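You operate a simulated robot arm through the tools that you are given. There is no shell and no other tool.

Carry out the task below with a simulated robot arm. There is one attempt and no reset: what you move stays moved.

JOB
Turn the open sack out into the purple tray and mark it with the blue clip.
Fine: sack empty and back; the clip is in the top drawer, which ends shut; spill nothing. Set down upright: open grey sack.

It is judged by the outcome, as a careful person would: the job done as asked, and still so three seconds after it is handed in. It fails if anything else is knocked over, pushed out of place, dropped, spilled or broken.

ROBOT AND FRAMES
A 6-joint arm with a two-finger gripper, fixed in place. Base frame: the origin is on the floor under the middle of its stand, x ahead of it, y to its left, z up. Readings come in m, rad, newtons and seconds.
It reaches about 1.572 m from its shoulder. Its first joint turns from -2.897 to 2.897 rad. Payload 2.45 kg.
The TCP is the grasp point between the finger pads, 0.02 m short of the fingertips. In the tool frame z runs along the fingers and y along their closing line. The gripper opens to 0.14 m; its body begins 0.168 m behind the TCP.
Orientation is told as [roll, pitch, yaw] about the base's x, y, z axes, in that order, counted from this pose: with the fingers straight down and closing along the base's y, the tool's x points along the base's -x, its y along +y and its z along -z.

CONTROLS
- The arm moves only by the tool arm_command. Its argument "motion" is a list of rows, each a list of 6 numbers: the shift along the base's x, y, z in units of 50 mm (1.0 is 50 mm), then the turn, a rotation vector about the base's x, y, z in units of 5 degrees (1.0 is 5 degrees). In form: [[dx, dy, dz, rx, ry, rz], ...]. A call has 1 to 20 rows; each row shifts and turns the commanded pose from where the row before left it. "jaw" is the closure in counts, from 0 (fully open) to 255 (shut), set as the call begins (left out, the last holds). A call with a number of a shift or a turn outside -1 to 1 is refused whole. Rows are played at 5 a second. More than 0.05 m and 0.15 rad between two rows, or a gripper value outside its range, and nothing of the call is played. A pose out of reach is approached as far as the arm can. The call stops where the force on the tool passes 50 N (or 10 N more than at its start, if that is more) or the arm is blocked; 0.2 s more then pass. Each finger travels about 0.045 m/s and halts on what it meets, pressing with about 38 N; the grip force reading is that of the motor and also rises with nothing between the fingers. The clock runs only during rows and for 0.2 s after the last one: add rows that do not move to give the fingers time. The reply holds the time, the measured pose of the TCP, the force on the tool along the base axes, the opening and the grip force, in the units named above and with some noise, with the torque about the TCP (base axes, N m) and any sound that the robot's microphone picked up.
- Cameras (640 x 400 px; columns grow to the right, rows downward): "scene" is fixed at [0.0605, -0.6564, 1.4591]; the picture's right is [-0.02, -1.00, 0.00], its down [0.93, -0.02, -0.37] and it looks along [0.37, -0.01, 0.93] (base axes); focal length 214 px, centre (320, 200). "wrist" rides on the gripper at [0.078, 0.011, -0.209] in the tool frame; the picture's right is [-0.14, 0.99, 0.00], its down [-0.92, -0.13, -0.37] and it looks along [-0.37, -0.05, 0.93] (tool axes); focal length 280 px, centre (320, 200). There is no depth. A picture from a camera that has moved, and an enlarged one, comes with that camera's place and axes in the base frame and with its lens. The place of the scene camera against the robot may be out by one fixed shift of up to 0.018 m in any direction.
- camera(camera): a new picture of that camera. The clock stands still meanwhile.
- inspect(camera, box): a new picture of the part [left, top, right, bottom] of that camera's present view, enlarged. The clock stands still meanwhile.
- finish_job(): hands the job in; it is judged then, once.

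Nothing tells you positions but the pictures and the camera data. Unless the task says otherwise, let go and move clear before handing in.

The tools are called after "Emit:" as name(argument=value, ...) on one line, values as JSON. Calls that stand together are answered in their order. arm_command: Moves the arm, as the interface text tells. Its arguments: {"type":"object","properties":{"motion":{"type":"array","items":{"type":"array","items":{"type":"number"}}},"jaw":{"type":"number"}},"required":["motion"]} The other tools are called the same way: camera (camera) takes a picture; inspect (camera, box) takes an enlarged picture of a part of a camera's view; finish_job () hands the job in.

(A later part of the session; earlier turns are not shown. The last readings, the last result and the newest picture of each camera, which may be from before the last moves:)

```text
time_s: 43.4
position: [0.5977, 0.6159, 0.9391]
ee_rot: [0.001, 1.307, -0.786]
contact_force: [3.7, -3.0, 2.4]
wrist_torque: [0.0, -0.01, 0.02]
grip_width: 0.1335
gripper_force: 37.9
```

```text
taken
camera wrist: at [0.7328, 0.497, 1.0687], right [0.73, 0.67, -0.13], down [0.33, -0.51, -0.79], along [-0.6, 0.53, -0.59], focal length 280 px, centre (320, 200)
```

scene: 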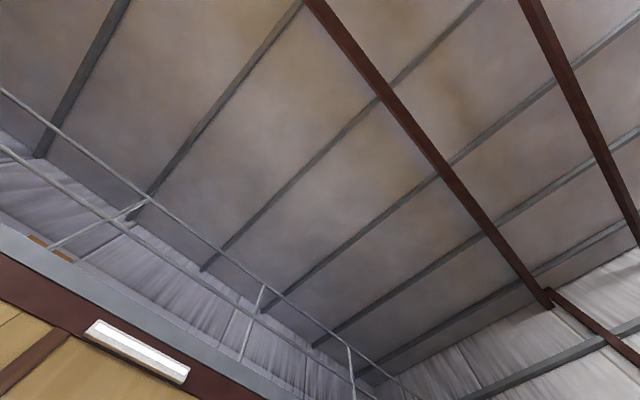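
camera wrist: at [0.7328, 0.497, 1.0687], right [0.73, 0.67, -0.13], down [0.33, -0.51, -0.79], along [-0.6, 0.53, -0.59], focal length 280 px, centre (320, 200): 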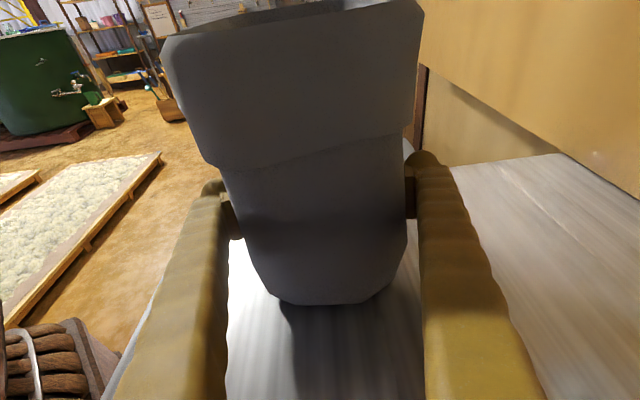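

It's standing again. Opening the gripper and backing off to re-measure its pose.

Emit:
arm_command(motion=[[0, 0, 0, 0, 0, 0], [0, 0, 0, 0, 0, 0], [0, 0, 0, 0, 0, 0], [0, 0, 0, 0, 0, 0]], jaw=0)

Emit:
arm_command(motion=[[0.2333, -0.2333, 0.0885, 0, 0, 0], [0.2333, -0.2333, 0.0885, 0, 0, 0], [0.2333, -0.2333, 0.0885, 0, 0, 0], [0.2333, -0.2333, 0.0885, 0, 0, 0], [0, 0, 0, 0, 0, 0]])

Emit:
camera(camera="wrist")

```text
time_s: 44.4
position: [0.598, 0.6157, 0.9393]
ee_rot: [-0.001, 1.309, -0.786]
contact_force: [0.2, 0.3, 0.1]
wrist_torque: [0.01, -0.02, 0.02]
grip_width: 0.1398
gripper_force: 0.0
```

```text
time_s: 45.6
position: [0.6454, 0.5684, 0.9554]
ee_rot: [-0.003, 1.308, -0.788]
contact_force: [0.6, 0.2, 0.1]
wrist_torque: [-0.05, -0.03, 0.02]
grip_width: 0.1401
gripper_force: 0.1
```

```text
taken
camera wrist: at [0.7797, 0.45, 1.0857], right [0.73, 0.67, -0.13], down [0.33, -0.51, -0.79], along [-0.6, 0.53, -0.59], focal length 280 px, centre (320, 200)
```

wrist: 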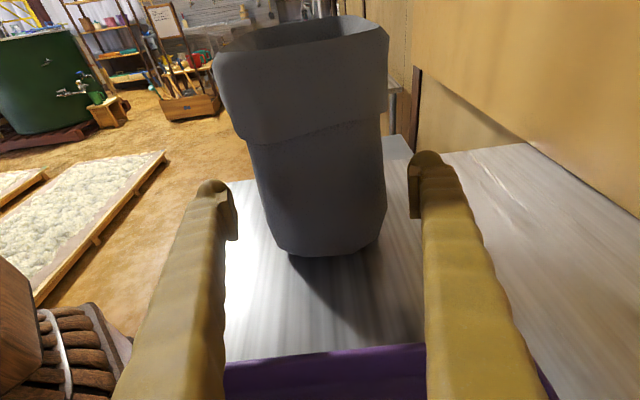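

The sack slid about 3.4 cm along the bench but stands upright. I'll back off, rise, and look straight down to measure it properly.

Emit:
arm_command(motion=[[0.5, -0.5, 0.2, 0, 0, 0], [0.5, -0.5, 0.2, 0, 0, 0], [0, 0, 0.9, 0, 0, 0], [0, 0, 0.9, 0, 0, 0], [0, 0, 0.9, 0, 0, 0], [0, 0, 0.9, 0, 0, 0], [0, 0, 0.5, -0.707, -0.707, 0], [0, 0, 0.5, -0.707, -0.707, 0], [0, 0, 0.5, -0.707, -0.707, 0], [0, 0, 0.5, -0.707, -0.707, 0], [-0.3, 0.3, 0.5, -0.707, -0.707, 0], [-0.3, 0.3, 0.3, -0.707, -0.707, 0], [-0.3, 0.3, 0, -0.707, -0.707, 0], [-0.3, 0.3, 0, -0.707, -0.707, 0], [-0.3, 0.3, 0, -0.707, -0.707, 0], [-0.3, 0.3, 0, -0.707, -0.707, 0], [-0.3, 0.3, 0, -0.424, -0.424, 0], [0, 0, 0, 0, 0, 0]])

Emit:
camera(camera="wrist")

```text
time_s: 49.4
position: [0.5891, 0.6243, 1.2964]
ee_rot: [0.0, 0.382, -0.786]
contact_force: [-0.3, 0.3, -0.3]
wrist_torque: [0.0, -0.01, -0.01]
grip_width: 0.14
gripper_force: 0.1
```

```text
taken
camera wrist: at [0.6004, 0.6302, 1.5197], right [0.79, 0.61, -0.05], down [0.61, -0.79, 0.0], along [-0.04, -0.03, -1.0], focal length 280 px, centre (320, 200)
```

wrist: 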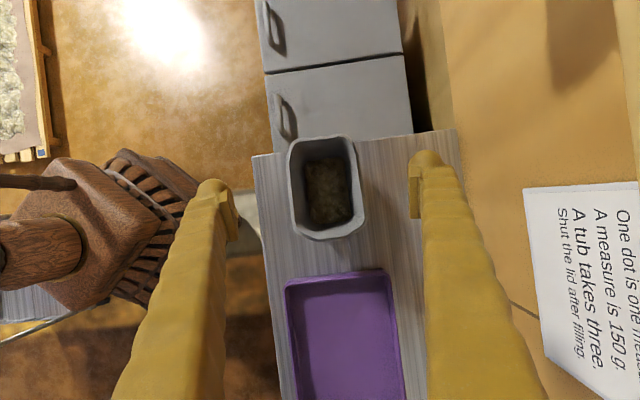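

Emit:
inspect(camera="wrist", box=[250, 120, 410, 250])

Emit:
inspect(camera="wrist", box=[250, 240, 450, 400])

```text
3.08 times, centred on (330, 185) of wrist
camera zoom: at [0.6004, 0.6302, 1.5197], right [0.79, 0.61, -0.05], down [0.61, -0.79, 0.0], along [-0.04, -0.03, -1.0], focal length 863 px, centre (289, 246)
```

zoom: 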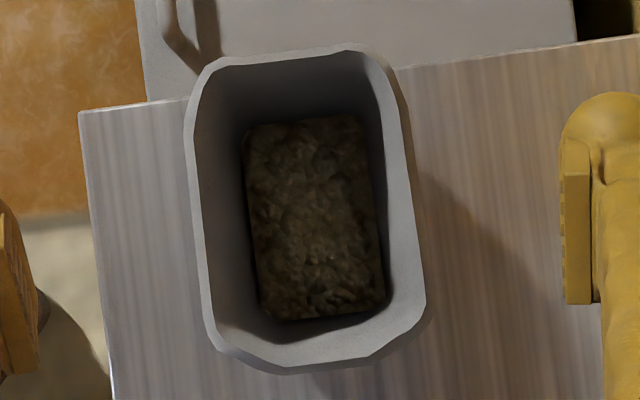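

```text
2.50 times, centred on (350, 320) of wrist
camera zoom: at [0.6004, 0.6302, 1.5197], right [0.79, 0.61, -0.05], down [0.61, -0.79, 0.0], along [-0.04, -0.03, -1.0], focal length 701 px, centre (245, -100)
```

zoom: 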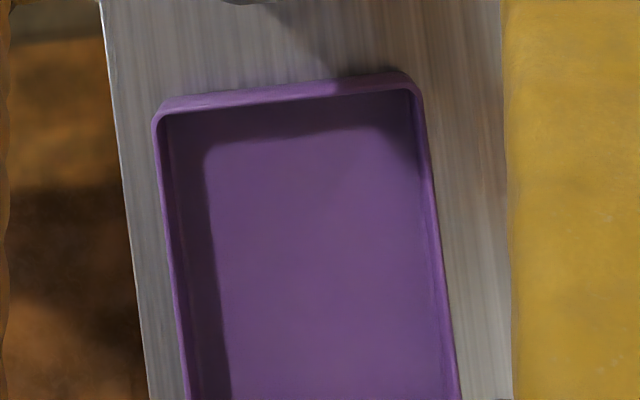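

The sack body is nearly as wide as the jaw opening (~0.135), so my fingers shoved it; its cuff is narrower (~0.117 m, centre s≈−0.04). I'll grip it at the cuff instead and pour by rolling about the tool axis – first a dry run of that roll, high in free space.

Emit:
arm_command(motion=[[0.149, -0.306, 0, 0.707, 0.707, 0], [0.149, -0.306, 0, 0.707, 0.707, 0], [0.149, -0.306, 0, 0.707, 0.707, 0], [0.149, -0.306, 0, 0.707, 0.707, 0], [0.149, -0.306, 0, 0.707, 0.707, 0], [0.149, -0.306, 0, 0.707, 0.707, 0], [0.149, -0.306, 0, 0.707, 0.707, 0], [0.149, -0.306, 0, 0.707, 0.707, 0], [0.149, -0.306, 0, 0.707, 0.707, 0], [0.149, -0.306, 0, 0.707, 0.707, 0], [0.149, -0.306, 0, 0.707, 0.707, 0], [0.149, -0.306, 0, 0.707, 0.707, 0], [0.149, -0.306, 0, 0.707, 0.707, 0], [0.149, -0.306, 0, 0.44, 0.44, 0], [0, 0, 0, 0, 0, 0]])

Emit:
arm_command(motion=[[0, 0, 0, 0, 0, -1], [0, 0, 0, 0, 0, -1], [0, 0, 0, 0, 0, -1], [0, 0, 0, 0, 0, -1], [0, 0, 0, 0, 0, -1], [0, 0, 0, 0, 0, -1], [0, 0, 0, 0, 0, 0]])

```text
time_s: 52.6
position: [0.6742, 0.439, 1.2777]
ee_rot: [-0.006, 1.556, -0.825]
contact_force: [-0.9, -0.6, -0.5]
wrist_torque: [0.06, 0.01, -0.02]
grip_width: 0.14
gripper_force: 0.0
out of reach, approached as far as the arm can: row 13, 14
```

```text
time_s: 54.2
position: [0.6757, 0.4411, 1.2785]
ee_rot: [-0.53, 1.572, -1.84]
contact_force: [-0.2, 0.3, 0.7]
wrist_torque: [0.0, 0.02, 0.0]
grip_width: 0.1399
gripper_force: 0.0
```

The yaw worked. Now testing the roll about the tool axis (toward the back).

Emit:
arm_command(motion=[[0, 0, -1, 0, 0, 0], [0, 0, 0, -0.259, 0.966, 0], [0, 0, 0, -0.259, 0.966, 0], [0, 0, 0, -0.259, 0.966, 0], [0, 0, 0, -0.259, 0.966, 0], [0, 0, 0, -0.259, 0.966, 0], [0, 0, 0, -0.259, 0.966, 0], [0, 0, 0, -0.259, 0.966, 0], [0, 0, 0, -0.259, 0.966, 0], [0, 0, 0, -0.259, 0.966, 0], [0, 0, 0, -0.259, 0.966, 0], [0, 0, 0, -0.259, 0.966, 0], [0, 0, 0, -0.259, 0.966, 0], [0, 0, 0, -0.259, 0.966, 0], [0, 0, 0, -0.259, 0.966, 0], [0, 0, 0, -0.259, 0.966, 0], [0, 0, 0, -0.259, 0.966, 0], [0, 0, 0, -0.259, 0.966, 0], [0, 0, 0, -0.259, 0.966, 0]])

Emit:
arm_command(motion=[[0, 0, 0, -0.259, 0.966, 0], [0, 0, 0, -0.259, 0.966, 0], [0, 0, 0, -0.259, 0.966, 0], [0, 0, 0, -0.259, 0.966, 0], [0, 0, 0, -0.259, 0.966, 0], [0, 0, 0, -0.259, 0.966, 0], [0, 0, 0, -0.259, 0.966, 0], [0, 0, 0, -0.259, 0.966, 0], [0, 0, 0, -0.259, 0.966, 0], [0, 0, 0, -0.259, 0.966, 0], [0, 0, 0, -0.259, 0.966, 0], [0, 0, 0, -0.259, 0.966, 0], [0, 0, 0, 0, 0, 0]])

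Emit:
camera(camera="wrist")

```text
time_s: 58.2
position: [0.6748, 0.4404, 1.2294]
ee_rot: [-1.571, -0.003, -2.879]
contact_force: [0.4, 0.2, 0.3]
wrist_torque: [0.0, -0.01, -0.03]
grip_width: 0.1401
gripper_force: 0.0
```

```text
time_s: 61.0
position: [0.6681, 0.4378, 1.2167]
ee_rot: [-1.579, -0.642, -2.879]
contact_force: [0.0, -0.5, -0.2]
wrist_torque: [0.03, 0.0, 0.01]
grip_width: 0.1399
gripper_force: 0.0
out of reach, approached as far as the arm can: row 8, 9, 10, 11, 12
```

```text
taken
camera wrist: at [0.7752, 0.2533, 1.1587], right [-0.68, -0.18, -0.71], down [-0.54, -0.53, 0.65], along [-0.49, 0.83, 0.27], focal length 280 px, centre (320, 200)
```

wrist: 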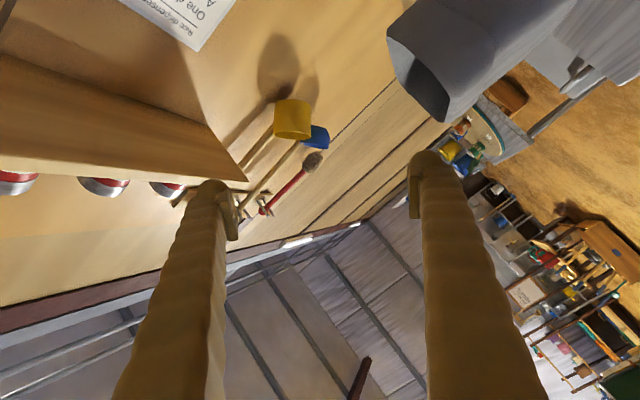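

The roll toward the back reaches ~127° here before a joint limit. I'll check the limit at the actual pour spot (lower, over the tray), still empty-handed.

Emit:
arm_command(motion=[[0.53, -0.37, -0.4, 0, 0, 0], [0.53, -0.37, -0.4, 0, 0, 0], [0.53, -0.37, -0.4, 0, 0, 0], [0.53, -0.37, -0.4, 0, 0, 0], [0, 0, -0.6, 0, 0, 0], [0, 0, 0, -0.259, 0.966, 0], [0, 0, 0, -0.259, 0.966, 0], [0, 0, 0, -0.259, 0.966, 0], [0, 0, 0, -0.259, 0.966, 0], [0, 0, 0, -0.259, 0.966, 0], [0, 0, 0, -0.259, 0.966, 0], [0, 0, 0, 0, 0, 0]])

Emit:
camera(camera="wrist")

```text
time_s: 63.6
position: [0.765, 0.3621, 1.0924]
ee_rot: [-1.586, -0.756, -2.877]
contact_force: [0.0, -0.4, 0.3]
wrist_torque: [0.01, 0.02, -0.03]
grip_width: 0.1398
gripper_force: 0.1
out of reach, approached as far as the arm can: row 7, 8, 9, 10, 11
```

```text
taken
camera wrist: at [0.864, 0.1753, 1.0287], right [-0.76, -0.19, -0.62], down [-0.47, -0.51, 0.72], along [-0.46, 0.84, 0.3], focal length 280 px, centre (320, 200)
```

wrist: 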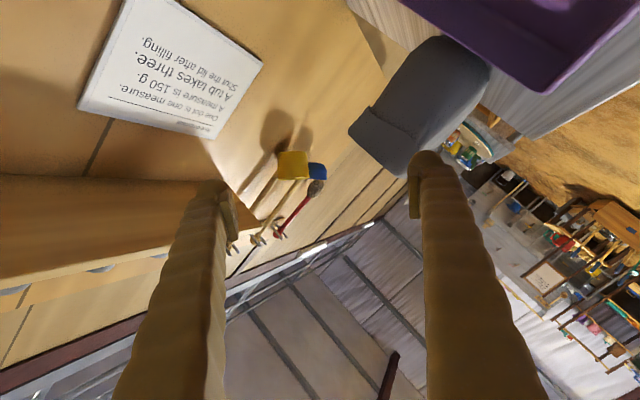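

At the pour spot it reaches ~133°. Let me test whether a different yaw gives more range.

Emit:
arm_command(motion=[[0, 0, 0, 0, 0, -1], [0, 0, 0, 0, 0, -1], [0, 0, 0, 0, 0, -1], [0, 0, 0, 0, 0, 0], [0, 0, 0, 0, 1, 0], [0, 0, 0, 0, 1, 0], [0, 0, 0, 0, 1, 0], [0, 0, 0, 0, 1, 0], [0, 0, 0, 0, 1, 0], [0, 0, 0, 0, 0, 0]])

```text
time_s: 65.8
position: [0.7305, 0.3627, 1.0434]
ee_rot: [-1.624, -0.975, -3.124]
contact_force: [0.3, 0.1, 0.4]
wrist_torque: [0.0, -0.01, 0.02]
grip_width: 0.14
gripper_force: 0.0
out of reach, approached as far as the arm can: row 6, 7, 8, 9
```

Larger yaw gives more roll (≈146° here). I'll back the roll off, yaw further so the tool points more away from me, and test again.

Emit:
arm_command(motion=[[0, 0, 0, 0, -1, 0], [0, 0, 0, 0, -1, 0], [0, 0, 0, 0, -1, 0], [0, 0, 0, 0, -1, 0], [0, 0, 0, 0, -1, 0], [0, 0, 0, 0, -1, 0], [0, 0, 0, 0, -1, 0], [0, 0, 0, 0, -1, 0], [0, 0, 0, 0, -1, 0], [0, 0, 0, 0, -1, 0], [0, 0, 0, 0, 0, 0]])

Emit:
arm_command(motion=[[0, 0.1, 0.2, 0, 0, -1], [0, 0.1, 0.2, 0, 0, -1], [0, 0.1, 0, 0, 0, -1], [0, 0.1, 0, 0, 0, -1], [0, 0.1, 0, 0, 0, -1], [0, 0.1, 0, 0, 0, -1], [0, 0, 0, 0, 0, 0]])

```text
time_s: 68.2
position: [0.7308, 0.3625, 1.0434]
ee_rot: [-1.614, -0.104, -3.133]
contact_force: [0.4, 0.0, 0.0]
wrist_torque: [0.04, 0.0, -0.02]
grip_width: 0.1399
gripper_force: 0.1
```

```text
time_s: 69.8
position: [0.7302, 0.3936, 1.0642]
ee_rot: [-1.612, -0.103, 2.627]
contact_force: [0.0, -0.1, -0.6]
wrist_torque: [0.0, -0.01, 0.0]
grip_width: 0.1398
gripper_force: 0.1
```

Now rolling further at this yaw to find the limit.

Emit:
arm_command(motion=[[0, 0, 0, 0.5, 0.866, 0], [0, 0, 0, 0.5, 0.866, 0], [0, 0, 0, 0.5, 0.866, 0], [0, 0, 0, 0.5, 0.866, 0], [0, 0, 0, 0.5, 0.866, 0], [0, 0, 0, 0.5, 0.866, 0], [0, 0, 0, 0.5, 0.866, 0], [0, 0, 0, 0.5, 0.866, 0], [0, 0, 0, 0.5, 0.866, 0], [0, 0, 0, 0.5, 0.866, 0], [0, 0, 0, 0.5, 0.866, 0], [0, 0, 0, 0.5, 0.866, 0], [0, 0, 0, 0.5, 0.866, 0], [0, 0, 0, 0.5, 0.866, 0], [0, 0, 0, 0, 0, 0]])

Emit:
camera(camera="wrist")

```text
time_s: 73.0
position: [0.7294, 0.3931, 1.0625]
ee_rot: [-1.636, -1.193, 2.643]
contact_force: [-0.1, 1.1, 0.2]
wrist_torque: [-0.01, 0.01, 0.01]
grip_width: 0.14
gripper_force: 0.2
out of reach, approached as far as the arm can: row 14
```

```text
taken
camera wrist: at [0.635, 0.2087, 0.9818], right [-0.82, 0.52, -0.24], down [-0.39, -0.21, 0.89], along [0.41, 0.83, 0.38], focal length 280 px, centre (320, 200)
```

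wrist: 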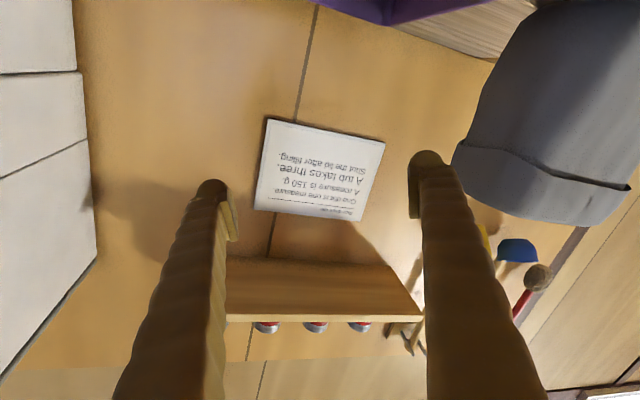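

Roll range here is ~158° – enough to turn the sack right out. Now I'll undo the roll and yaw and line up for the cuff grasp.

Emit:
arm_command(motion=[[0, 0, 0.2, -0.5, -0.866, 0], [0, 0, 0.2, -0.5, -0.866, 0], [0, 0, 0.2, -0.5, -0.866, 0], [0, 0, 0.2, -0.5, -0.866, 0], [0, 0, 0.2, -0.5, -0.866, 0], [0, 0, 0.2, -0.5, -0.866, 0], [0, 0, 0.2, -0.5, -0.866, 0], [0, 0, 0, -0.5, -0.866, 0], [0, 0, 0, -0.5, -0.866, 0], [0, 0, 0, -0.5, -0.866, 0], [0, 0, 0, -0.5, -0.866, 0], [0, 0, 0, -0.5, -0.866, 0], [0, 0, 0, -0.5, -0.866, 0], [0, 0, 0, -0.5, -0.866, 0], [0, 0, 0, -0.5, -0.866, 0], [0, 0, 0, -0.5, -0.866, 0], [0, 0, 0, 0, 0, 0]])

Emit:
arm_command(motion=[[0, 0, 0, -0.5, -0.866, 0], [0, 0, 0, -0.5, -0.866, 0], [0, 0, 0, -0.5, -0.866, 0], [0, 0, 0, -0.5, -0.866, 0], [0, 0, 0, -0.5, -0.866, 0], [0, 0, 0, -0.5, -0.866, 0], [0, 0, 0, -0.5, -0.866, 0], [0, 0, 0, -0.5, -0.866, 0], [0, 0, 0, -0.5, -0.866, 0], [0, 0, 0, -0.5, -0.866, 0], [0, 0, 0, -0.5, -0.866, 0], [0, 0, 0, -0.5, -0.866, 0], [0, 0, 0, 0, 0, 0]])

Emit:
camera(camera="wrist")

```text
time_s: 76.6
position: [0.7302, 0.3941, 1.1337]
ee_rot: [-1.611, 0.205, 2.627]
contact_force: [-1.2, -0.6, -0.3]
wrist_torque: [0.01, 0.03, -0.03]
grip_width: 0.1401
gripper_force: 0.1
```

```text
time_s: 79.4
position: [0.73, 0.394, 1.1312]
ee_rot: [-1.585, 1.252, 2.647]
contact_force: [0.2, -0.7, 0.2]
wrist_torque: [-0.01, 0.01, 0.01]
grip_width: 0.1399
gripper_force: 0.0
```

```text
taken
camera wrist: at [0.6623, 0.1937, 1.203], right [0.8, -0.41, -0.44], down [-0.53, -0.13, -0.84], along [0.29, 0.9, -0.33], focal length 280 px, centre (320, 200)
```

wrist: 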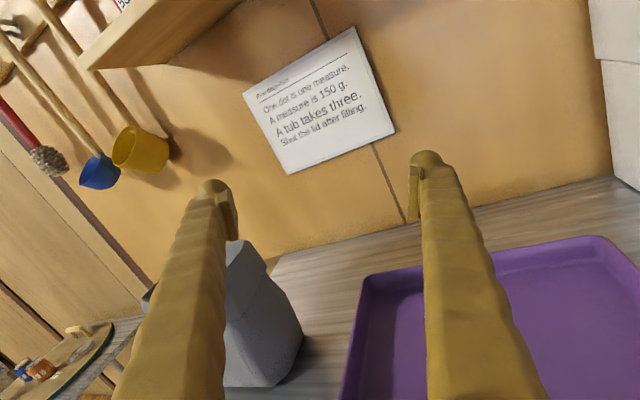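

Sack and tray are undisturbed. Finishing the roll, then yawing back to point along the bench at the sack.

Emit:
arm_command(motion=[[0, 0, 0, -0.5, -0.866, 0], [0, 0, 0, -0.5, -0.866, 0], [0, 0, 0, -0.5, -0.866, 0], [0, 0, 0, -0.33, -0.571, 0], [-0.0615, 0.179, 0, 0, 0, 1], [-0.0615, 0.179, 0, 0, 0, 1], [-0.0615, 0.179, 0, 0, 0, 1], [-0.0615, 0.179, 0, 0, 0, 1], [-0.0615, 0.179, 0, 0, 0, 1], [-0.0615, 0.179, 0, 0, 0, 1], [-0.0615, 0.179, 0, 0, 0, 1], [-0.0615, 0.179, 0, 0, 0, 1], [-0.0615, 0.179, 0, 0, 0, 1], [-0.0615, 0.179, 0, 0, 0, 1], [-0.0615, 0.179, 0, 0, 0, 1], [-0.0615, 0.179, 0, 0, 0, 1], [-0.0615, 0.179, 0, 0, 0, 1], [-0.0615, 0.179, 0, 0, 0, 1], [-0.0615, 0.179, 0, 0, 0, 1], [0, 0, 0, 0, 0, 0]])

Emit:
camera(camera="wrist")

```text
time_s: 83.6
position: [0.6833, 0.5267, 1.1325]
ee_rot: [-0.144, 1.562, -0.887]
contact_force: [0.0, 0.5, 0.2]
wrist_torque: [0.0, 0.01, 0.01]
grip_width: 0.1399
gripper_force: 0.2
```

```text
taken
camera wrist: at [0.8431, 0.3952, 1.213], right [0.67, 0.73, -0.14], down [0.19, -0.35, -0.92], along [-0.72, 0.59, -0.37], focal length 280 px, centre (320, 200)
```

wrist: 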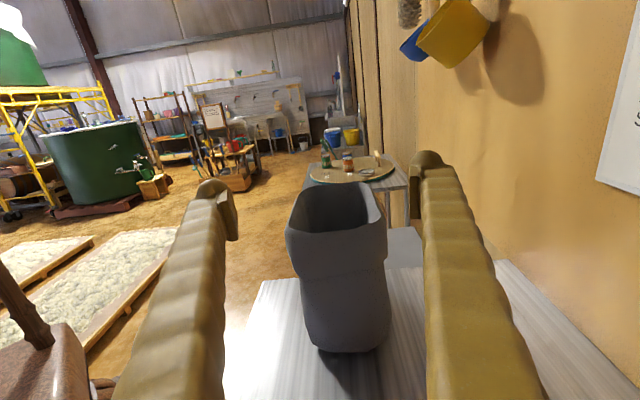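

Nearly aligned (yaw 2.4° off). Correcting and lowering to cuff height.

Emit:
arm_command(motion=[[0, 0, 0, 0, 0, -0.48], [0, 0, -0.65, 0, 0, 0], [0, 0, -0.65, 0, 0, 0], [0, 0, -0.65, 0, 0, 0], [0, 0, 0, 0, 0, 0]])

Emit:
camera(camera="wrist")

Emit:
inspect(camera="wrist", box=[240, 120, 440, 320])

```text
time_s: 84.8
position: [0.6842, 0.5281, 1.0363]
ee_rot: [-0.138, 1.562, -0.922]
contact_force: [-0.3, -0.2, 0.3]
wrist_torque: [-0.01, 0.01, 0.01]
grip_width: 0.1401
gripper_force: 0.0
```

```text
taken
camera wrist: at [0.8382, 0.3911, 1.1153], right [0.7, 0.7, -0.14], down [0.18, -0.36, -0.92], along [-0.69, 0.62, -0.37], focal length 280 px, centre (320, 200)
```

wrist: 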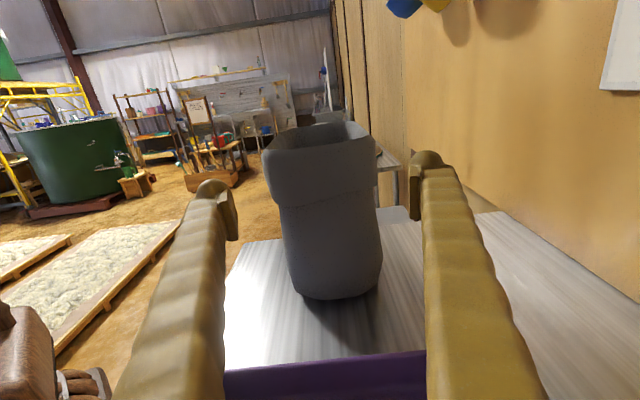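

```text
2.00 times, centred on (340, 220) of wrist
camera zoom: at [0.8382, 0.3911, 1.1153], right [0.7, 0.7, -0.14], down [0.18, -0.36, -0.92], along [-0.69, 0.62, -0.37], focal length 561 px, centre (280, 160)
```

zoom: 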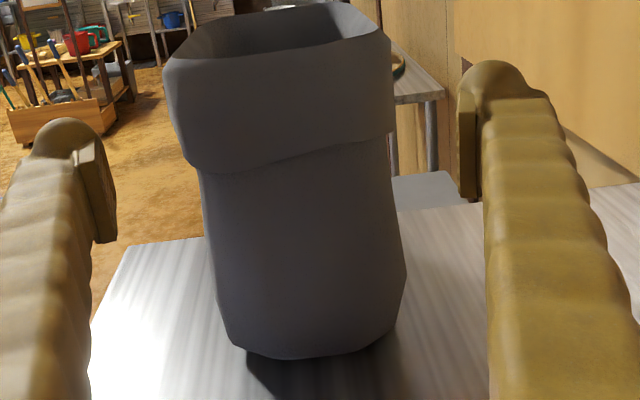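

Cuff centre matches the tool line (d≈0.857). Advancing slowly with the fingers outside the cuff.

Emit:
arm_command(motion=[[-0.283, 0.283, 0, 0, 0, 0], [-0.283, 0.283, 0, 0, 0, 0], [-0.283, 0.283, 0, 0, 0, 0], [-0.283, 0.283, 0, 0, 0, 0], [0, 0, 0, 0, 0, 0]])

Emit:
camera(camera="wrist")

```text
time_s: 86.0
position: [0.6276, 0.5822, 1.0368]
ee_rot: [-0.144, 1.562, -0.933]
contact_force: [0.0, 0.3, -0.9]
wrist_torque: [-0.02, 0.02, 0.04]
grip_width: 0.1402
gripper_force: 0.2
```

```text
taken
camera wrist: at [0.7815, 0.4452, 1.1165], right [0.7, 0.7, -0.14], down [0.17, -0.36, -0.92], along [-0.69, 0.62, -0.37], focal length 280 px, centre (320, 200)
```

wrist: 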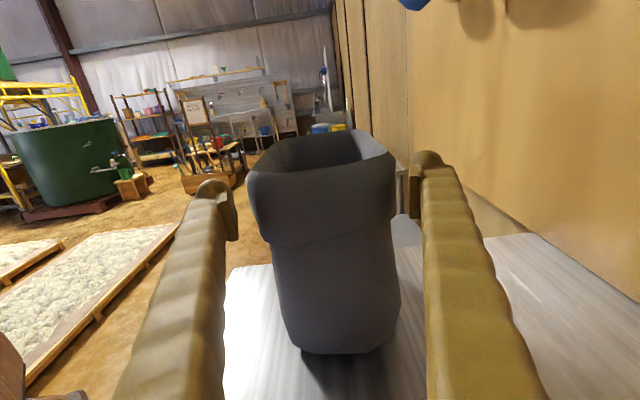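

Emit:
inspect(camera="wrist", box=[190, 130, 350, 260])

Emit:
inspect(camera="wrist", box=[330, 110, 490, 240])

```text
3.08 times, centred on (270, 195) of wrist
camera zoom: at [0.7815, 0.4452, 1.1165], right [0.7, 0.7, -0.14], down [0.17, -0.36, -0.92], along [-0.69, 0.62, -0.37], focal length 863 px, centre (474, 215)
```

zoom: 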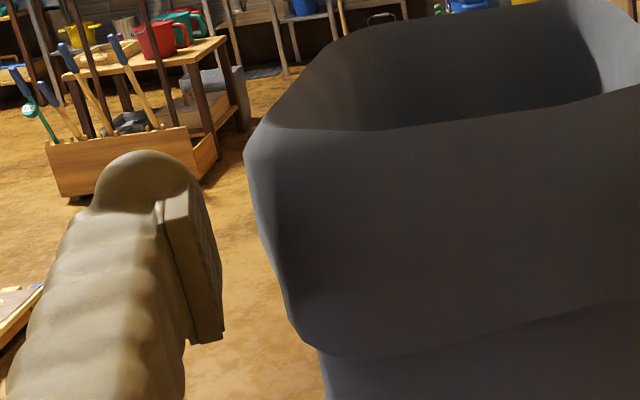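

```text
3.08 times, centred on (410, 175) of wrist
camera zoom: at [0.7815, 0.4452, 1.1165], right [0.7, 0.7, -0.14], down [0.17, -0.36, -0.92], along [-0.69, 0.62, -0.37], focal length 863 px, centre (43, 277)
```

zoom: 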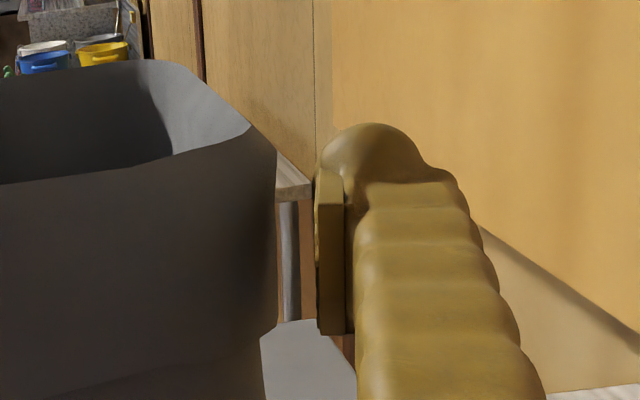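

Left gap ~15 mm, right ~10 mm; I'll shift 3 mm toward the back and advance the rest.

Emit:
arm_command(motion=[[0.042, 0.042, 0, 0, 0, 0], [-0.255, 0.255, 0, 0, 0, 0], [-0.255, 0.255, 0, 0, 0, 0], [0, 0, 0, 0, 0, 0]])

Emit:
camera(camera="wrist")

```text
time_s: 87.0
position: [0.6038, 0.6089, 1.0347]
ee_rot: [-0.175, 1.562, -0.96]
contact_force: [-0.5, -0.2, 0.3]
wrist_torque: [0.0, -0.03, 0.03]
grip_width: 0.14
gripper_force: 0.1
```

```text
taken
camera wrist: at [0.7573, 0.4717, 1.1156], right [0.7, 0.7, -0.14], down [0.17, -0.36, -0.92], along [-0.69, 0.62, -0.37], focal length 280 px, centre (320, 200)
```

wrist: 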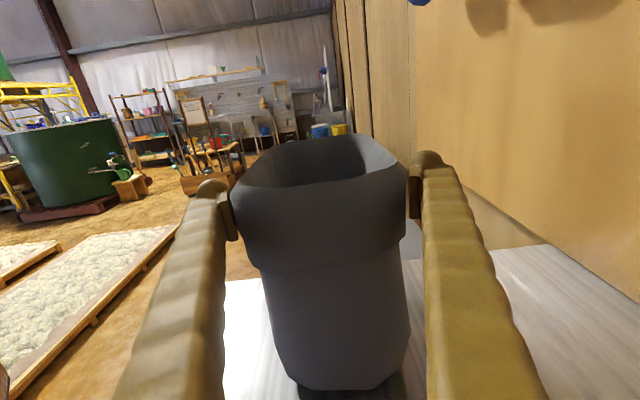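

No contact. Advancing the last 36 mm.

Emit:
arm_command(motion=[[-0.172, 0.172, 0, 0, 0, 0], [-0.172, 0.172, 0, 0, 0, 0], [-0.172, 0.172, 0, 0, 0, 0], [0, 0, 0, 0, 0, 0]])

Emit:
camera(camera="wrist")

```text
time_s: 88.0
position: [0.5766, 0.6363, 1.0358]
ee_rot: [-0.162, 1.564, -0.95]
contact_force: [-0.9, 1.5, 0.0]
wrist_torque: [-0.05, -0.05, 0.11]
grip_width: 0.1401
gripper_force: 0.1
```

```text
taken
camera wrist: at [0.7318, 0.4986, 1.1155], right [0.7, 0.7, -0.14], down [0.17, -0.36, -0.92], along [-0.69, 0.62, -0.37], focal length 280 px, centre (320, 200)
```

wrist: 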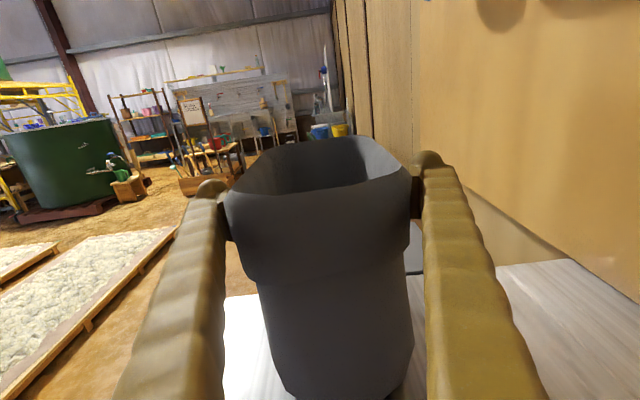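

In place around the cuff, centred. Closing the gripper.

Emit:
arm_command(motion=[[0, 0, 0, 0, 0, 0], [0, 0, 0, 0, 0, 0], [0, 0, 0, 0, 0, 0], [0, 0, 0, 0, 0, 0], [0, 0, 0, 0, 0, 0], [0, 0, 0, 0, 0, 0]], jaw=255)

Emit:
camera(camera="wrist")

```text
time_s: 89.4
position: [0.5768, 0.6347, 1.0357]
ee_rot: [-0.162, 1.562, -0.95]
contact_force: [4.7, -2.6, 0.6]
wrist_torque: [-0.03, 0.04, 0.0]
grip_width: 0.1379
gripper_force: 37.8
```

```text
taken
camera wrist: at [0.7322, 0.4981, 1.1156], right [0.7, 0.7, -0.14], down [0.17, -0.36, -0.92], along [-0.69, 0.62, -0.37], focal length 280 px, centre (320, 200)
```

wrist: 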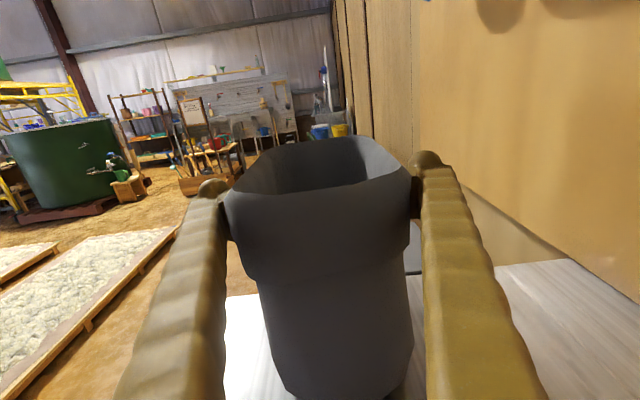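

Contact at 0.138 m. Test-lifting by 15 mm to see if the sack follows squarely.

Emit:
arm_command(motion=[[0, 0, 0.1, 0, 0, 0], [0, 0, 0.1, 0, 0, 0], [0, 0, 0.1, 0, 0, 0], [0, 0, 0, 0, 0, 0], [0, 0, 0, 0, 0, 0]])

Emit:
camera(camera="wrist")

```text
time_s: 90.6
position: [0.5774, 0.6361, 1.051]
ee_rot: [-0.149, 1.562, -0.936]
contact_force: [-0.5, -3.7, -1.2]
wrist_torque: [-0.06, 0.0, 0.07]
grip_width: 0.1371
gripper_force: 38.0
```

```text
taken
camera wrist: at [0.7328, 0.4986, 1.1312], right [0.7, 0.7, -0.14], down [0.17, -0.36, -0.92], along [-0.69, 0.62, -0.37], focal length 280 px, centre (320, 200)
```

wrist: 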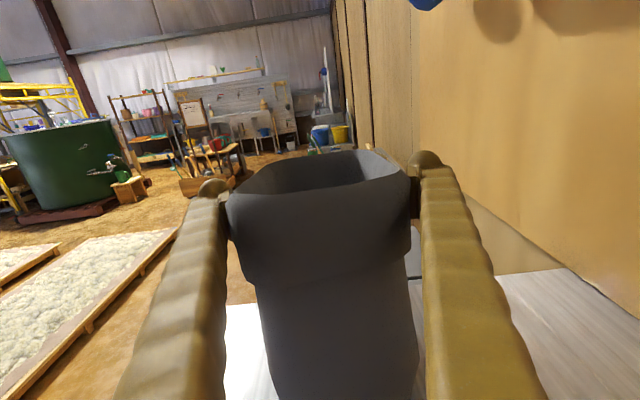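

The sack again hangs as if hinged: it is wider than my jaw can pass at its middle, so it gets pushed along instead. I'll set it down gently, release, and plan to pinch a single wall of the mouth instead (one finger inside).

Emit:
arm_command(motion=[[0, 0, -0.1, 0, 0, 0], [0, 0, -0.1, 0, 0, 0], [0, 0, -0.1, 0, 0, 0], [0, 0, 0, 0, 0, 0], [0, 0, 0, 0, 0, 0]])

Emit:
arm_command(motion=[[0, 0, 0, 0, 0, 0], [0, 0, 0, 0, 0, 0], [0, 0, 0, 0, 0, 0]], jaw=0)

Emit:
arm_command(motion=[[0.2, -0.2, 0, 0, 0, 0], [0.2, -0.2, 0, 0, 0, 0], [0.3, -0.3, 0, 0, 0, 0], [0.5, -0.5, 0, 0, 0, 0], [0.5, -0.5, 0, 0, 0, 0], [0.5, -0.5, 0, 0, 0, 0], [0, 0, 0, 0, 0, 0]])

Emit:
camera(camera="wrist")

```text
time_s: 91.8
position: [0.5777, 0.6358, 1.0352]
ee_rot: [-0.22, 1.563, -1.007]
contact_force: [2.2, -2.6, 0.2]
wrist_torque: [-0.02, 0.0, 0.01]
grip_width: 0.1366
gripper_force: 38.0
```

```text
time_s: 92.6
position: [0.5766, 0.6356, 1.0356]
ee_rot: [-0.166, 1.562, -0.954]
contact_force: [-0.3, -0.2, -0.3]
wrist_torque: [-0.01, -0.02, -0.03]
grip_width: 0.1399
gripper_force: 0.2
```

```text
time_s: 94.2
position: [0.6876, 0.5252, 1.0336]
ee_rot: [-0.174, 1.56, -0.958]
contact_force: [0.0, -0.5, 0.4]
wrist_torque: [0.01, -0.01, 0.0]
grip_width: 0.1401
gripper_force: 0.1
```

```text
taken
camera wrist: at [0.8421, 0.3874, 1.1149], right [0.7, 0.7, -0.14], down [0.17, -0.36, -0.92], along [-0.69, 0.62, -0.37], focal length 280 px, centre (320, 200)
```

wrist: 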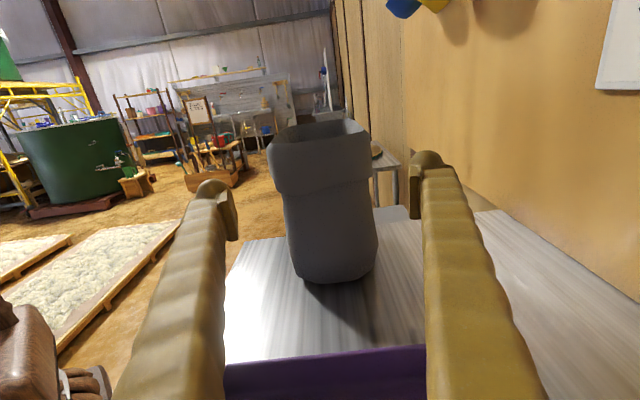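

Sack stands upright; its near bottom edge is now at s≈−0.01. New plan: pinch its front wall (one finger inside the mouth), tool at 45°. First another overhead look for exact wall positions.

Emit:
arm_command(motion=[[0, 0, 0.9, 0, 0, 0], [0, 0, 0.9, 0, 0, 0], [0, 0, 0.5, -0.707, -0.707, 0], [0, 0, 0.5, -0.707, -0.707, 0], [0, 0, 0.5, -0.707, -0.707, 0], [0, 0, 0.5, -0.707, -0.707, 0], [0, 0, 0.5, -0.707, -0.707, 0], [0, 0, 0.5, -0.707, -0.707, 0], [0, 0, 0.3, -0.707, -0.707, 0], [-0.4, 0.4, 0, -0.707, -0.707, 0], [-0.4, 0.4, 0, -0.707, -0.707, 0], [-0.4, 0.4, 0, -0.707, -0.707, 0], [-0.4, 0.4, 0, -0.707, -0.707, 0], [-0.4, 0.4, 0, -0.707, -0.707, 0], [-0.4, 0.4, 0, -0.707, -0.707, 0], [0, 0, 0, -0.35, -0.35, 0], [0, 0, 0, 0, 0, 0]])

Emit:
camera(camera="wrist")

Emit:
inspect(camera="wrist", box=[250, 110, 410, 240])

```text
time_s: 97.8
position: [0.5672, 0.6465, 1.2913]
ee_rot: [0.0, 0.385, -0.787]
contact_force: [-0.1, 1.0, -0.2]
wrist_torque: [-0.04, 0.0, -0.02]
grip_width: 0.1398
gripper_force: 0.1
```

```text
taken
camera wrist: at [0.5785, 0.6514, 1.5139], right [0.79, 0.61, -0.05], down [0.61, -0.79, 0.0], along [-0.04, -0.03, -1.0], focal length 280 px, centre (320, 200)
```

wrist: 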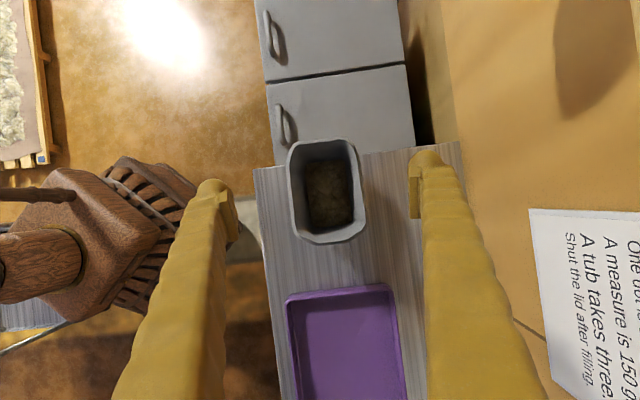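

```text
3.08 times, centred on (330, 175) of wrist
camera zoom: at [0.5785, 0.6514, 1.5139], right [0.79, 0.61, -0.05], down [0.61, -0.79, 0.0], along [-0.04, -0.03, -1.0], focal length 863 px, centre (289, 277)
```

zoom: 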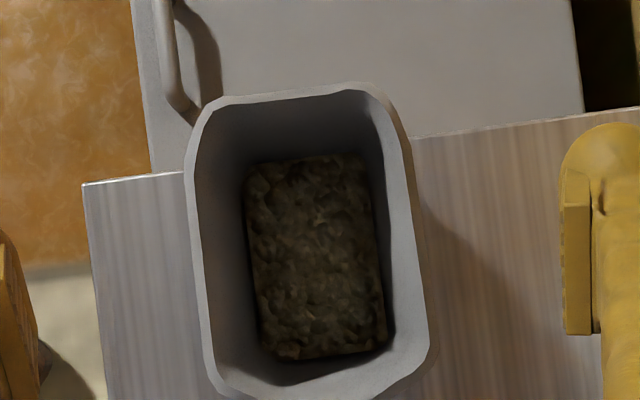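

Sack now: rim s −0.149…0.013, front wall at d≈0.798–0.806, rim z≈1.06. Before pinching, a dry run of the pitch-over motion to −105° at the pour spot.

Emit:
arm_command(motion=[[0.339, -0.4766, 0, -0.707, -0.707, 0], [0.339, -0.4766, 0, -0.707, -0.707, 0], [0.339, -0.4766, 0, -0.707, -0.707, 0], [0.339, -0.4766, 0, -0.707, -0.707, 0], [0.339, -0.4766, 0, -0.707, -0.707, 0], [0.339, -0.4766, 0, -0.707, -0.707, 0], [0.339, -0.4766, 0, -0.707, -0.707, 0], [0.339, -0.4766, 0, -0.707, -0.707, 0], [0.339, -0.4766, 0, -0.707, -0.707, 0], [0.339, -0.4766, 0, -0.707, -0.707, 0], [0.339, -0.4766, 0, -0.707, -0.707, 0], [0.339, -0.4766, 0, -0.707, -0.707, 0], [0, 0, 0, -0.707, -0.707, 0], [0, 0, 0, -0.707, -0.707, 0], [0, 0, 0, 0, 0, 0]])

Emit:
arm_command(motion=[[0, 0, -0.2, -0.707, -0.707, 0], [0, 0, -0.2, -0.707, -0.707, 0], [0, 0, -0.2, -0.707, -0.707, 0], [0, 0, -0.2, -0.707, -0.707, 0], [0, 0, -0.2, -0.707, -0.707, 0], [0, 0, -0.2, -0.707, -0.707, 0], [0, 0, -0.2, -0.707, -0.707, 0], [0, 0, -0.2, -0.707, -0.707, 0], [0, 0, -0.2, -0.707, -0.707, 0], [0, 0, -0.2, -0.707, -0.707, 0], [0, 0, 0, -0.707, -0.707, 0], [0, 0, 0, 0, 0, 0]])

```text
time_s: 101.0
position: [0.7719, 0.3603, 1.2911]
ee_rot: [0.002, -0.835, -0.787]
contact_force: [0.6, -0.6, 0.5]
wrist_torque: [-0.01, -0.01, 0.0]
grip_width: 0.1401
gripper_force: 0.1
```

```text
time_s: 103.6
position: [0.772, 0.362, 1.1924]
ee_rot: [3.138, -1.347, 2.359]
contact_force: [-0.1, 0.3, -0.1]
wrist_torque: [0.01, -0.02, 0.0]
grip_width: 0.1401
gripper_force: 0.0
```

The tilt to −103° works. Now returning to set up a 45° pre-grasp above the front wall of the sack, with the jaw partly closed.

Emit:
arm_command(motion=[[0, 0, 0.18, 0.707, 0.707, 0], [0, 0, 0.18, 0.707, 0.707, 0], [0, 0, 0.18, 0.707, 0.707, 0], [0, 0, 0.18, 0.707, 0.707, 0], [0, 0, 0.18, 0.707, 0.707, 0], [0, 0, 0.18, 0.707, 0.707, 0], [0, 0, 0.18, 0.707, 0.707, 0], [0, 0, 0.18, 0.707, 0.707, 0], [0, 0, 0.18, 0.707, 0.707, 0], [0, 0, 0.18, 0.707, 0.707, 0], [0, 0, 0.18, 0.707, 0.707, 0], [0, 0, 0.18, 0.707, 0.707, 0]], jaw=140)

Emit:
arm_command(motion=[[-0.196, 0.196, -0.1, 0.707, 0.707, 0], [-0.196, 0.196, -0.1, 0.707, 0.707, 0], [-0.196, 0.196, -0.1, 0.707, 0.707, 0], [-0.196, 0.196, -0.1, 0.707, 0.707, 0], [-0.196, 0.196, -0.1, 0.707, 0.707, 0], [-0.196, 0.196, -0.1, 0.707, 0.707, 0], [-0.196, 0.196, -0.1, 0.707, 0.707, 0], [-0.196, 0.196, -0.1, 0.707, 0.707, 0], [-0.196, 0.196, -0.1, 0.707, 0.707, 0], [-0.196, 0.196, -0.1, 0.707, 0.707, 0], [-0.196, 0.196, -0.1, 0.707, 0.707, 0], [-0.196, 0.196, -0.1, 0.707, 0.707, 0], [-0.196, 0.196, -0.1, 0.707, 0.707, 0], [-0.196, 0.196, -0.1, 0.707, 0.707, 0], [-0.196, 0.196, -0.1, 0.707, 0.707, 0], [-0.196, 0.196, -0.1, 0.707, 0.707, 0], [-0.196, 0.196, -0.1, 0.707, 0.707, 0], [-0.196, 0.196, -0.1, 0.396, 0.396, 0], [0, 0, 0, 0, 0, 0]])

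Emit:
camera(camera="wrist")

```text
time_s: 106.2
position: [0.7719, 0.3603, 1.2985]
ee_rot: [0.001, -0.746, -0.787]
contact_force: [-0.1, 0.0, 0.2]
wrist_torque: [-0.04, 0.02, -0.03]
grip_width: 0.0632
gripper_force: 0.1
```

```text
time_s: 110.2
position: [0.595, 0.5368, 1.2084]
ee_rot: [-0.002, 0.784, -0.788]
contact_force: [-0.3, 0.1, 0.1]
wrist_torque: [0.01, 0.03, 0.0]
grip_width: 0.0631
gripper_force: 0.1
```

```text
taken
camera wrist: at [0.6669, 0.4821, 1.4119], right [0.77, 0.63, -0.1], down [0.55, -0.74, -0.39], along [-0.32, 0.25, -0.92], focal length 280 px, centre (320, 200)
```

wrist: 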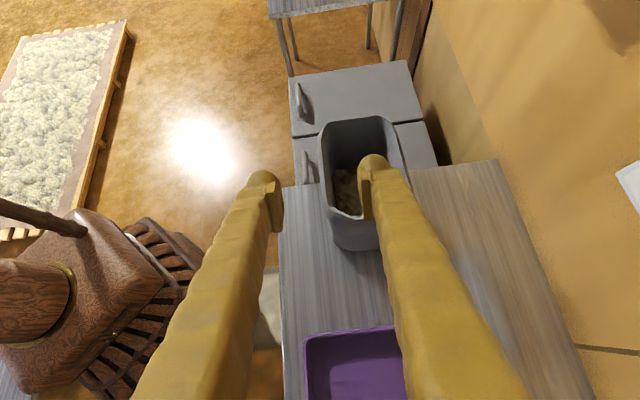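

Jaw at 63 mm, tilt 45°. Lowering 7 cm onto the approach line and checking alignment with the front wall.

Emit:
arm_command(motion=[[0, 0, -0.71, 0, 0, 0], [0, 0, -0.71, 0, 0, 0], [0, 0, 0, 0, 0, 0]])

Emit:
camera(camera="wrist")

Emit:
inspect(camera="wrist", box=[230, 90, 430, 260])

```text
time_s: 111.0
position: [0.5954, 0.5356, 1.1377]
ee_rot: [0.0, 0.784, -0.787]
contact_force: [-0.2, 0.0, 0.1]
wrist_torque: [0.03, 0.0, -0.02]
grip_width: 0.0633
gripper_force: 0.0
```

```text
taken
camera wrist: at [0.668, 0.4805, 1.3409], right [0.77, 0.63, -0.1], down [0.55, -0.74, -0.39], along [-0.32, 0.25, -0.92], focal length 280 px, centre (320, 200)
```

wrist: 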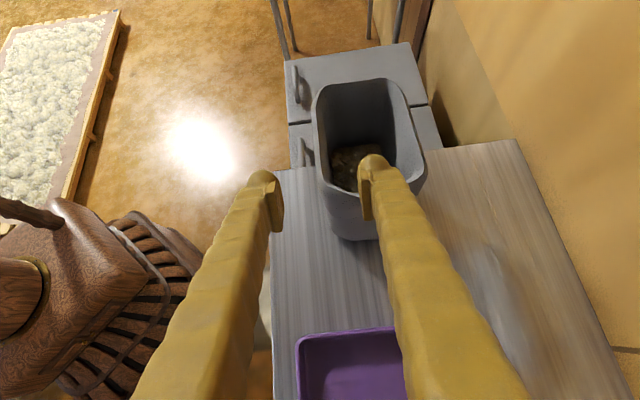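

```text
2.35 times, centred on (330, 175) of wrist
camera zoom: at [0.668, 0.4805, 1.3409], right [0.77, 0.63, -0.1], down [0.55, -0.74, -0.39], along [-0.32, 0.25, -0.92], focal length 660 px, centre (296, 259)
```

zoom: 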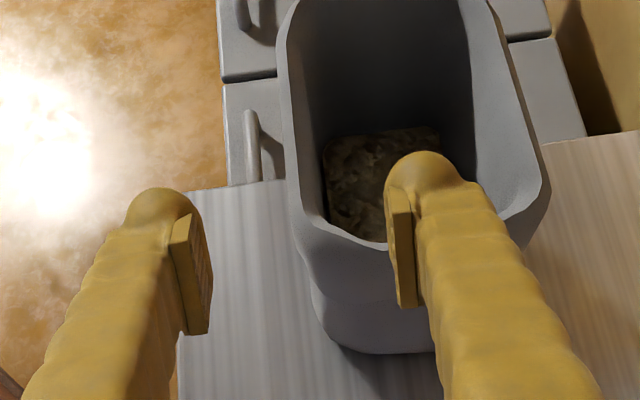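

The inner finger lines up with the mouth and the outer with the outside. Descending along the tool axis in steps.

Emit:
arm_command(motion=[[-0.2, 0.2, -0.283, 0, 0, 0], [-0.2, 0.2, -0.283, 0, 0, 0], [-0.2, 0.2, -0.283, 0, 0, 0], [-0.2, 0.2, -0.283, 0, 0, 0], [0, 0, 0, 0, 0, 0]])

Emit:
camera(camera="wrist")

Emit:
inspect(camera="wrist", box=[230, 90, 430, 260])

```text
time_s: 112.2
position: [0.5551, 0.5774, 1.0811]
ee_rot: [-0.002, 0.783, -0.786]
contact_force: [-0.3, -0.1, -0.5]
wrist_torque: [0.02, -0.01, 0.02]
grip_width: 0.0635
gripper_force: 0.1
```

```text
taken
camera wrist: at [0.6268, 0.5214, 1.285], right [0.77, 0.63, -0.1], down [0.55, -0.74, -0.39], along [-0.32, 0.24, -0.92], focal length 280 px, centre (320, 200)
```

wrist: 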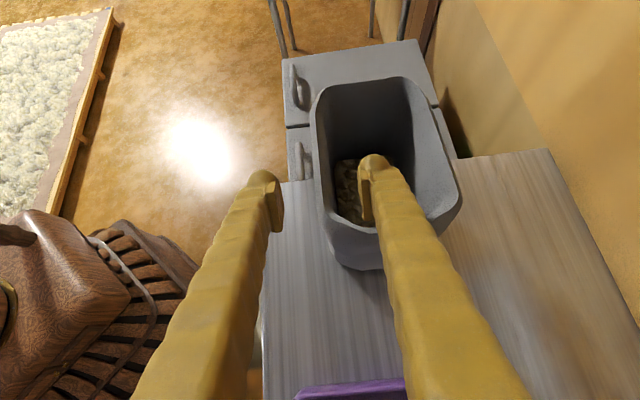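

```text
2.35 times, centred on (330, 175) of wrist
camera zoom: at [0.6268, 0.5214, 1.285], right [0.77, 0.63, -0.1], down [0.55, -0.74, -0.39], along [-0.32, 0.24, -0.92], focal length 660 px, centre (296, 259)
```

zoom: 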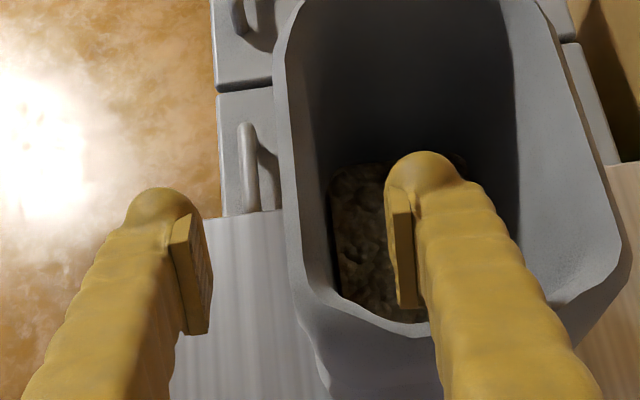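

No contact, finger above the mouth interior. Continuing the final 7 cm.

Emit:
arm_command(motion=[[-0.2, 0.2, -0.283, 0, 0, 0], [-0.2, 0.2, -0.283, 0, 0, 0], [-0.2, 0.2, -0.283, 0, 0, 0], [-0.1, 0.1, -0.14, 0, 0, 0], [0, 0, 0, 0, 0, 0]])

Emit:
camera(camera="wrist")

Emit:
inspect(camera="wrist", box=[230, 90, 430, 260])

```text
time_s: 113.4
position: [0.5187, 0.6118, 1.0325]
ee_rot: [0.001, 0.783, -0.787]
contact_force: [-0.1, 0.8, -0.4]
wrist_torque: [-0.02, 0.04, -0.02]
grip_width: 0.063
gripper_force: 0.1
```

```text
taken
camera wrist: at [0.5912, 0.5564, 1.2364], right [0.77, 0.63, -0.1], down [0.55, -0.74, -0.39], along [-0.32, 0.25, -0.92], focal length 280 px, centre (320, 200)
```

wrist: 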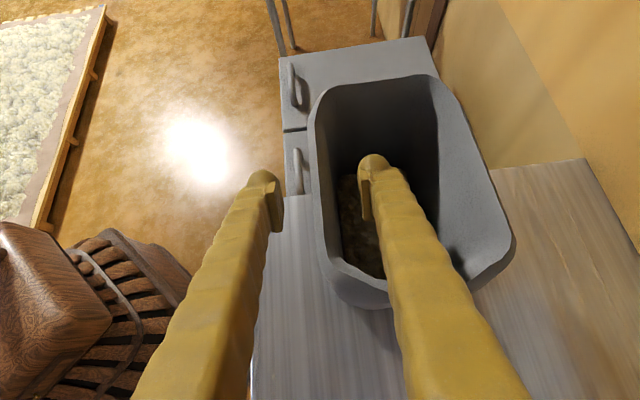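

```text
2.35 times, centred on (330, 175) of wrist
camera zoom: at [0.5912, 0.5564, 1.2364], right [0.77, 0.63, -0.1], down [0.55, -0.74, -0.39], along [-0.32, 0.25, -0.92], focal length 660 px, centre (296, 259)
```

zoom: 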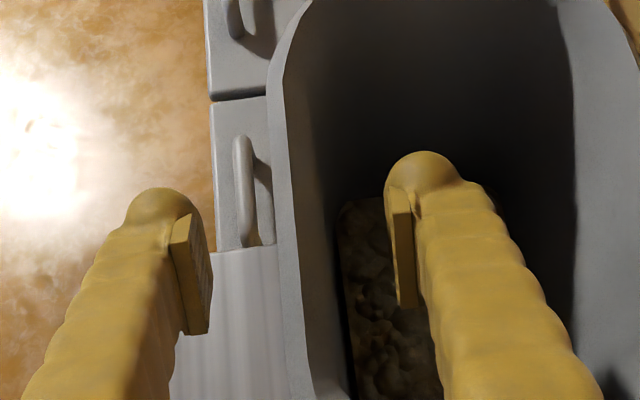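

The wall is between the fingers. Closing to pinch it.

Emit:
arm_command(motion=[[0, 0, 0, 0, 0, 0], [0, 0, 0, 0, 0, 0], [0, 0, 0, 0, 0, 0], [0, 0, 0, 0, 0, 0], [0, 0, 0, 0, 0, 0], [0, 0, 0, 0, 0, 0], [0, 0, 0, 0, 0, 0]], jaw=255)

Emit:
camera(camera="wrist")

```text
time_s: 115.0
position: [0.5189, 0.6111, 1.032]
ee_rot: [-0.001, 0.784, -0.787]
contact_force: [0.8, -0.3, 0.5]
wrist_torque: [0.05, -0.11, 0.03]
grip_width: 0.0111
gripper_force: 38.1
```

```text
taken
camera wrist: at [0.5913, 0.5563, 1.2363], right [0.77, 0.63, -0.1], down [0.55, -0.74, -0.39], along [-0.32, 0.24, -0.92], focal length 280 px, centre (320, 200)
```

wrist: 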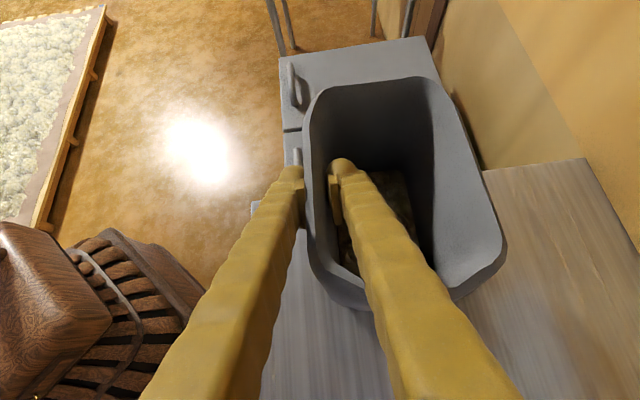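

Pinched an 11 mm wall. Test-lift by 2 cm.

Emit:
arm_command(motion=[[0, 0, 0.13, 0, 0, 0], [0, 0, 0.13, 0, 0, 0], [0, 0, 0.14, 0, 0, 0], [0, 0, 0, 0, 0, 0], [0, 0, 0, 0, 0, 0]])

Emit:
camera(camera="wrist")

```text
time_s: 116.2
position: [0.5201, 0.6127, 1.0515]
ee_rot: [-0.001, 0.782, -0.788]
contact_force: [0.5, -0.3, -7.5]
wrist_torque: [-0.31, 0.28, 0.01]
grip_width: 0.0106
gripper_force: 37.3
```

```text
taken
camera wrist: at [0.5921, 0.5568, 1.2559], right [0.77, 0.63, -0.1], down [0.55, -0.74, -0.39], along [-0.32, 0.24, -0.92], focal length 280 px, centre (320, 200)
```

wrist: 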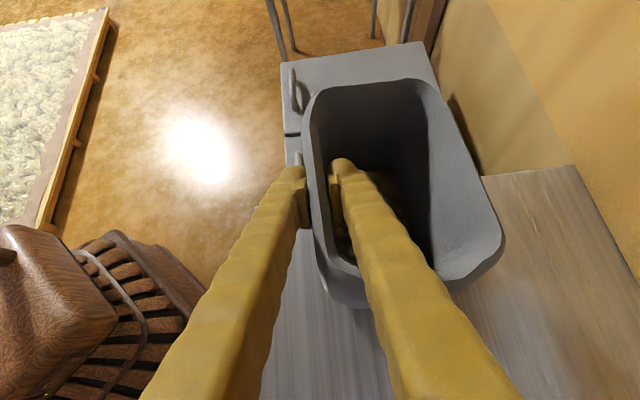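

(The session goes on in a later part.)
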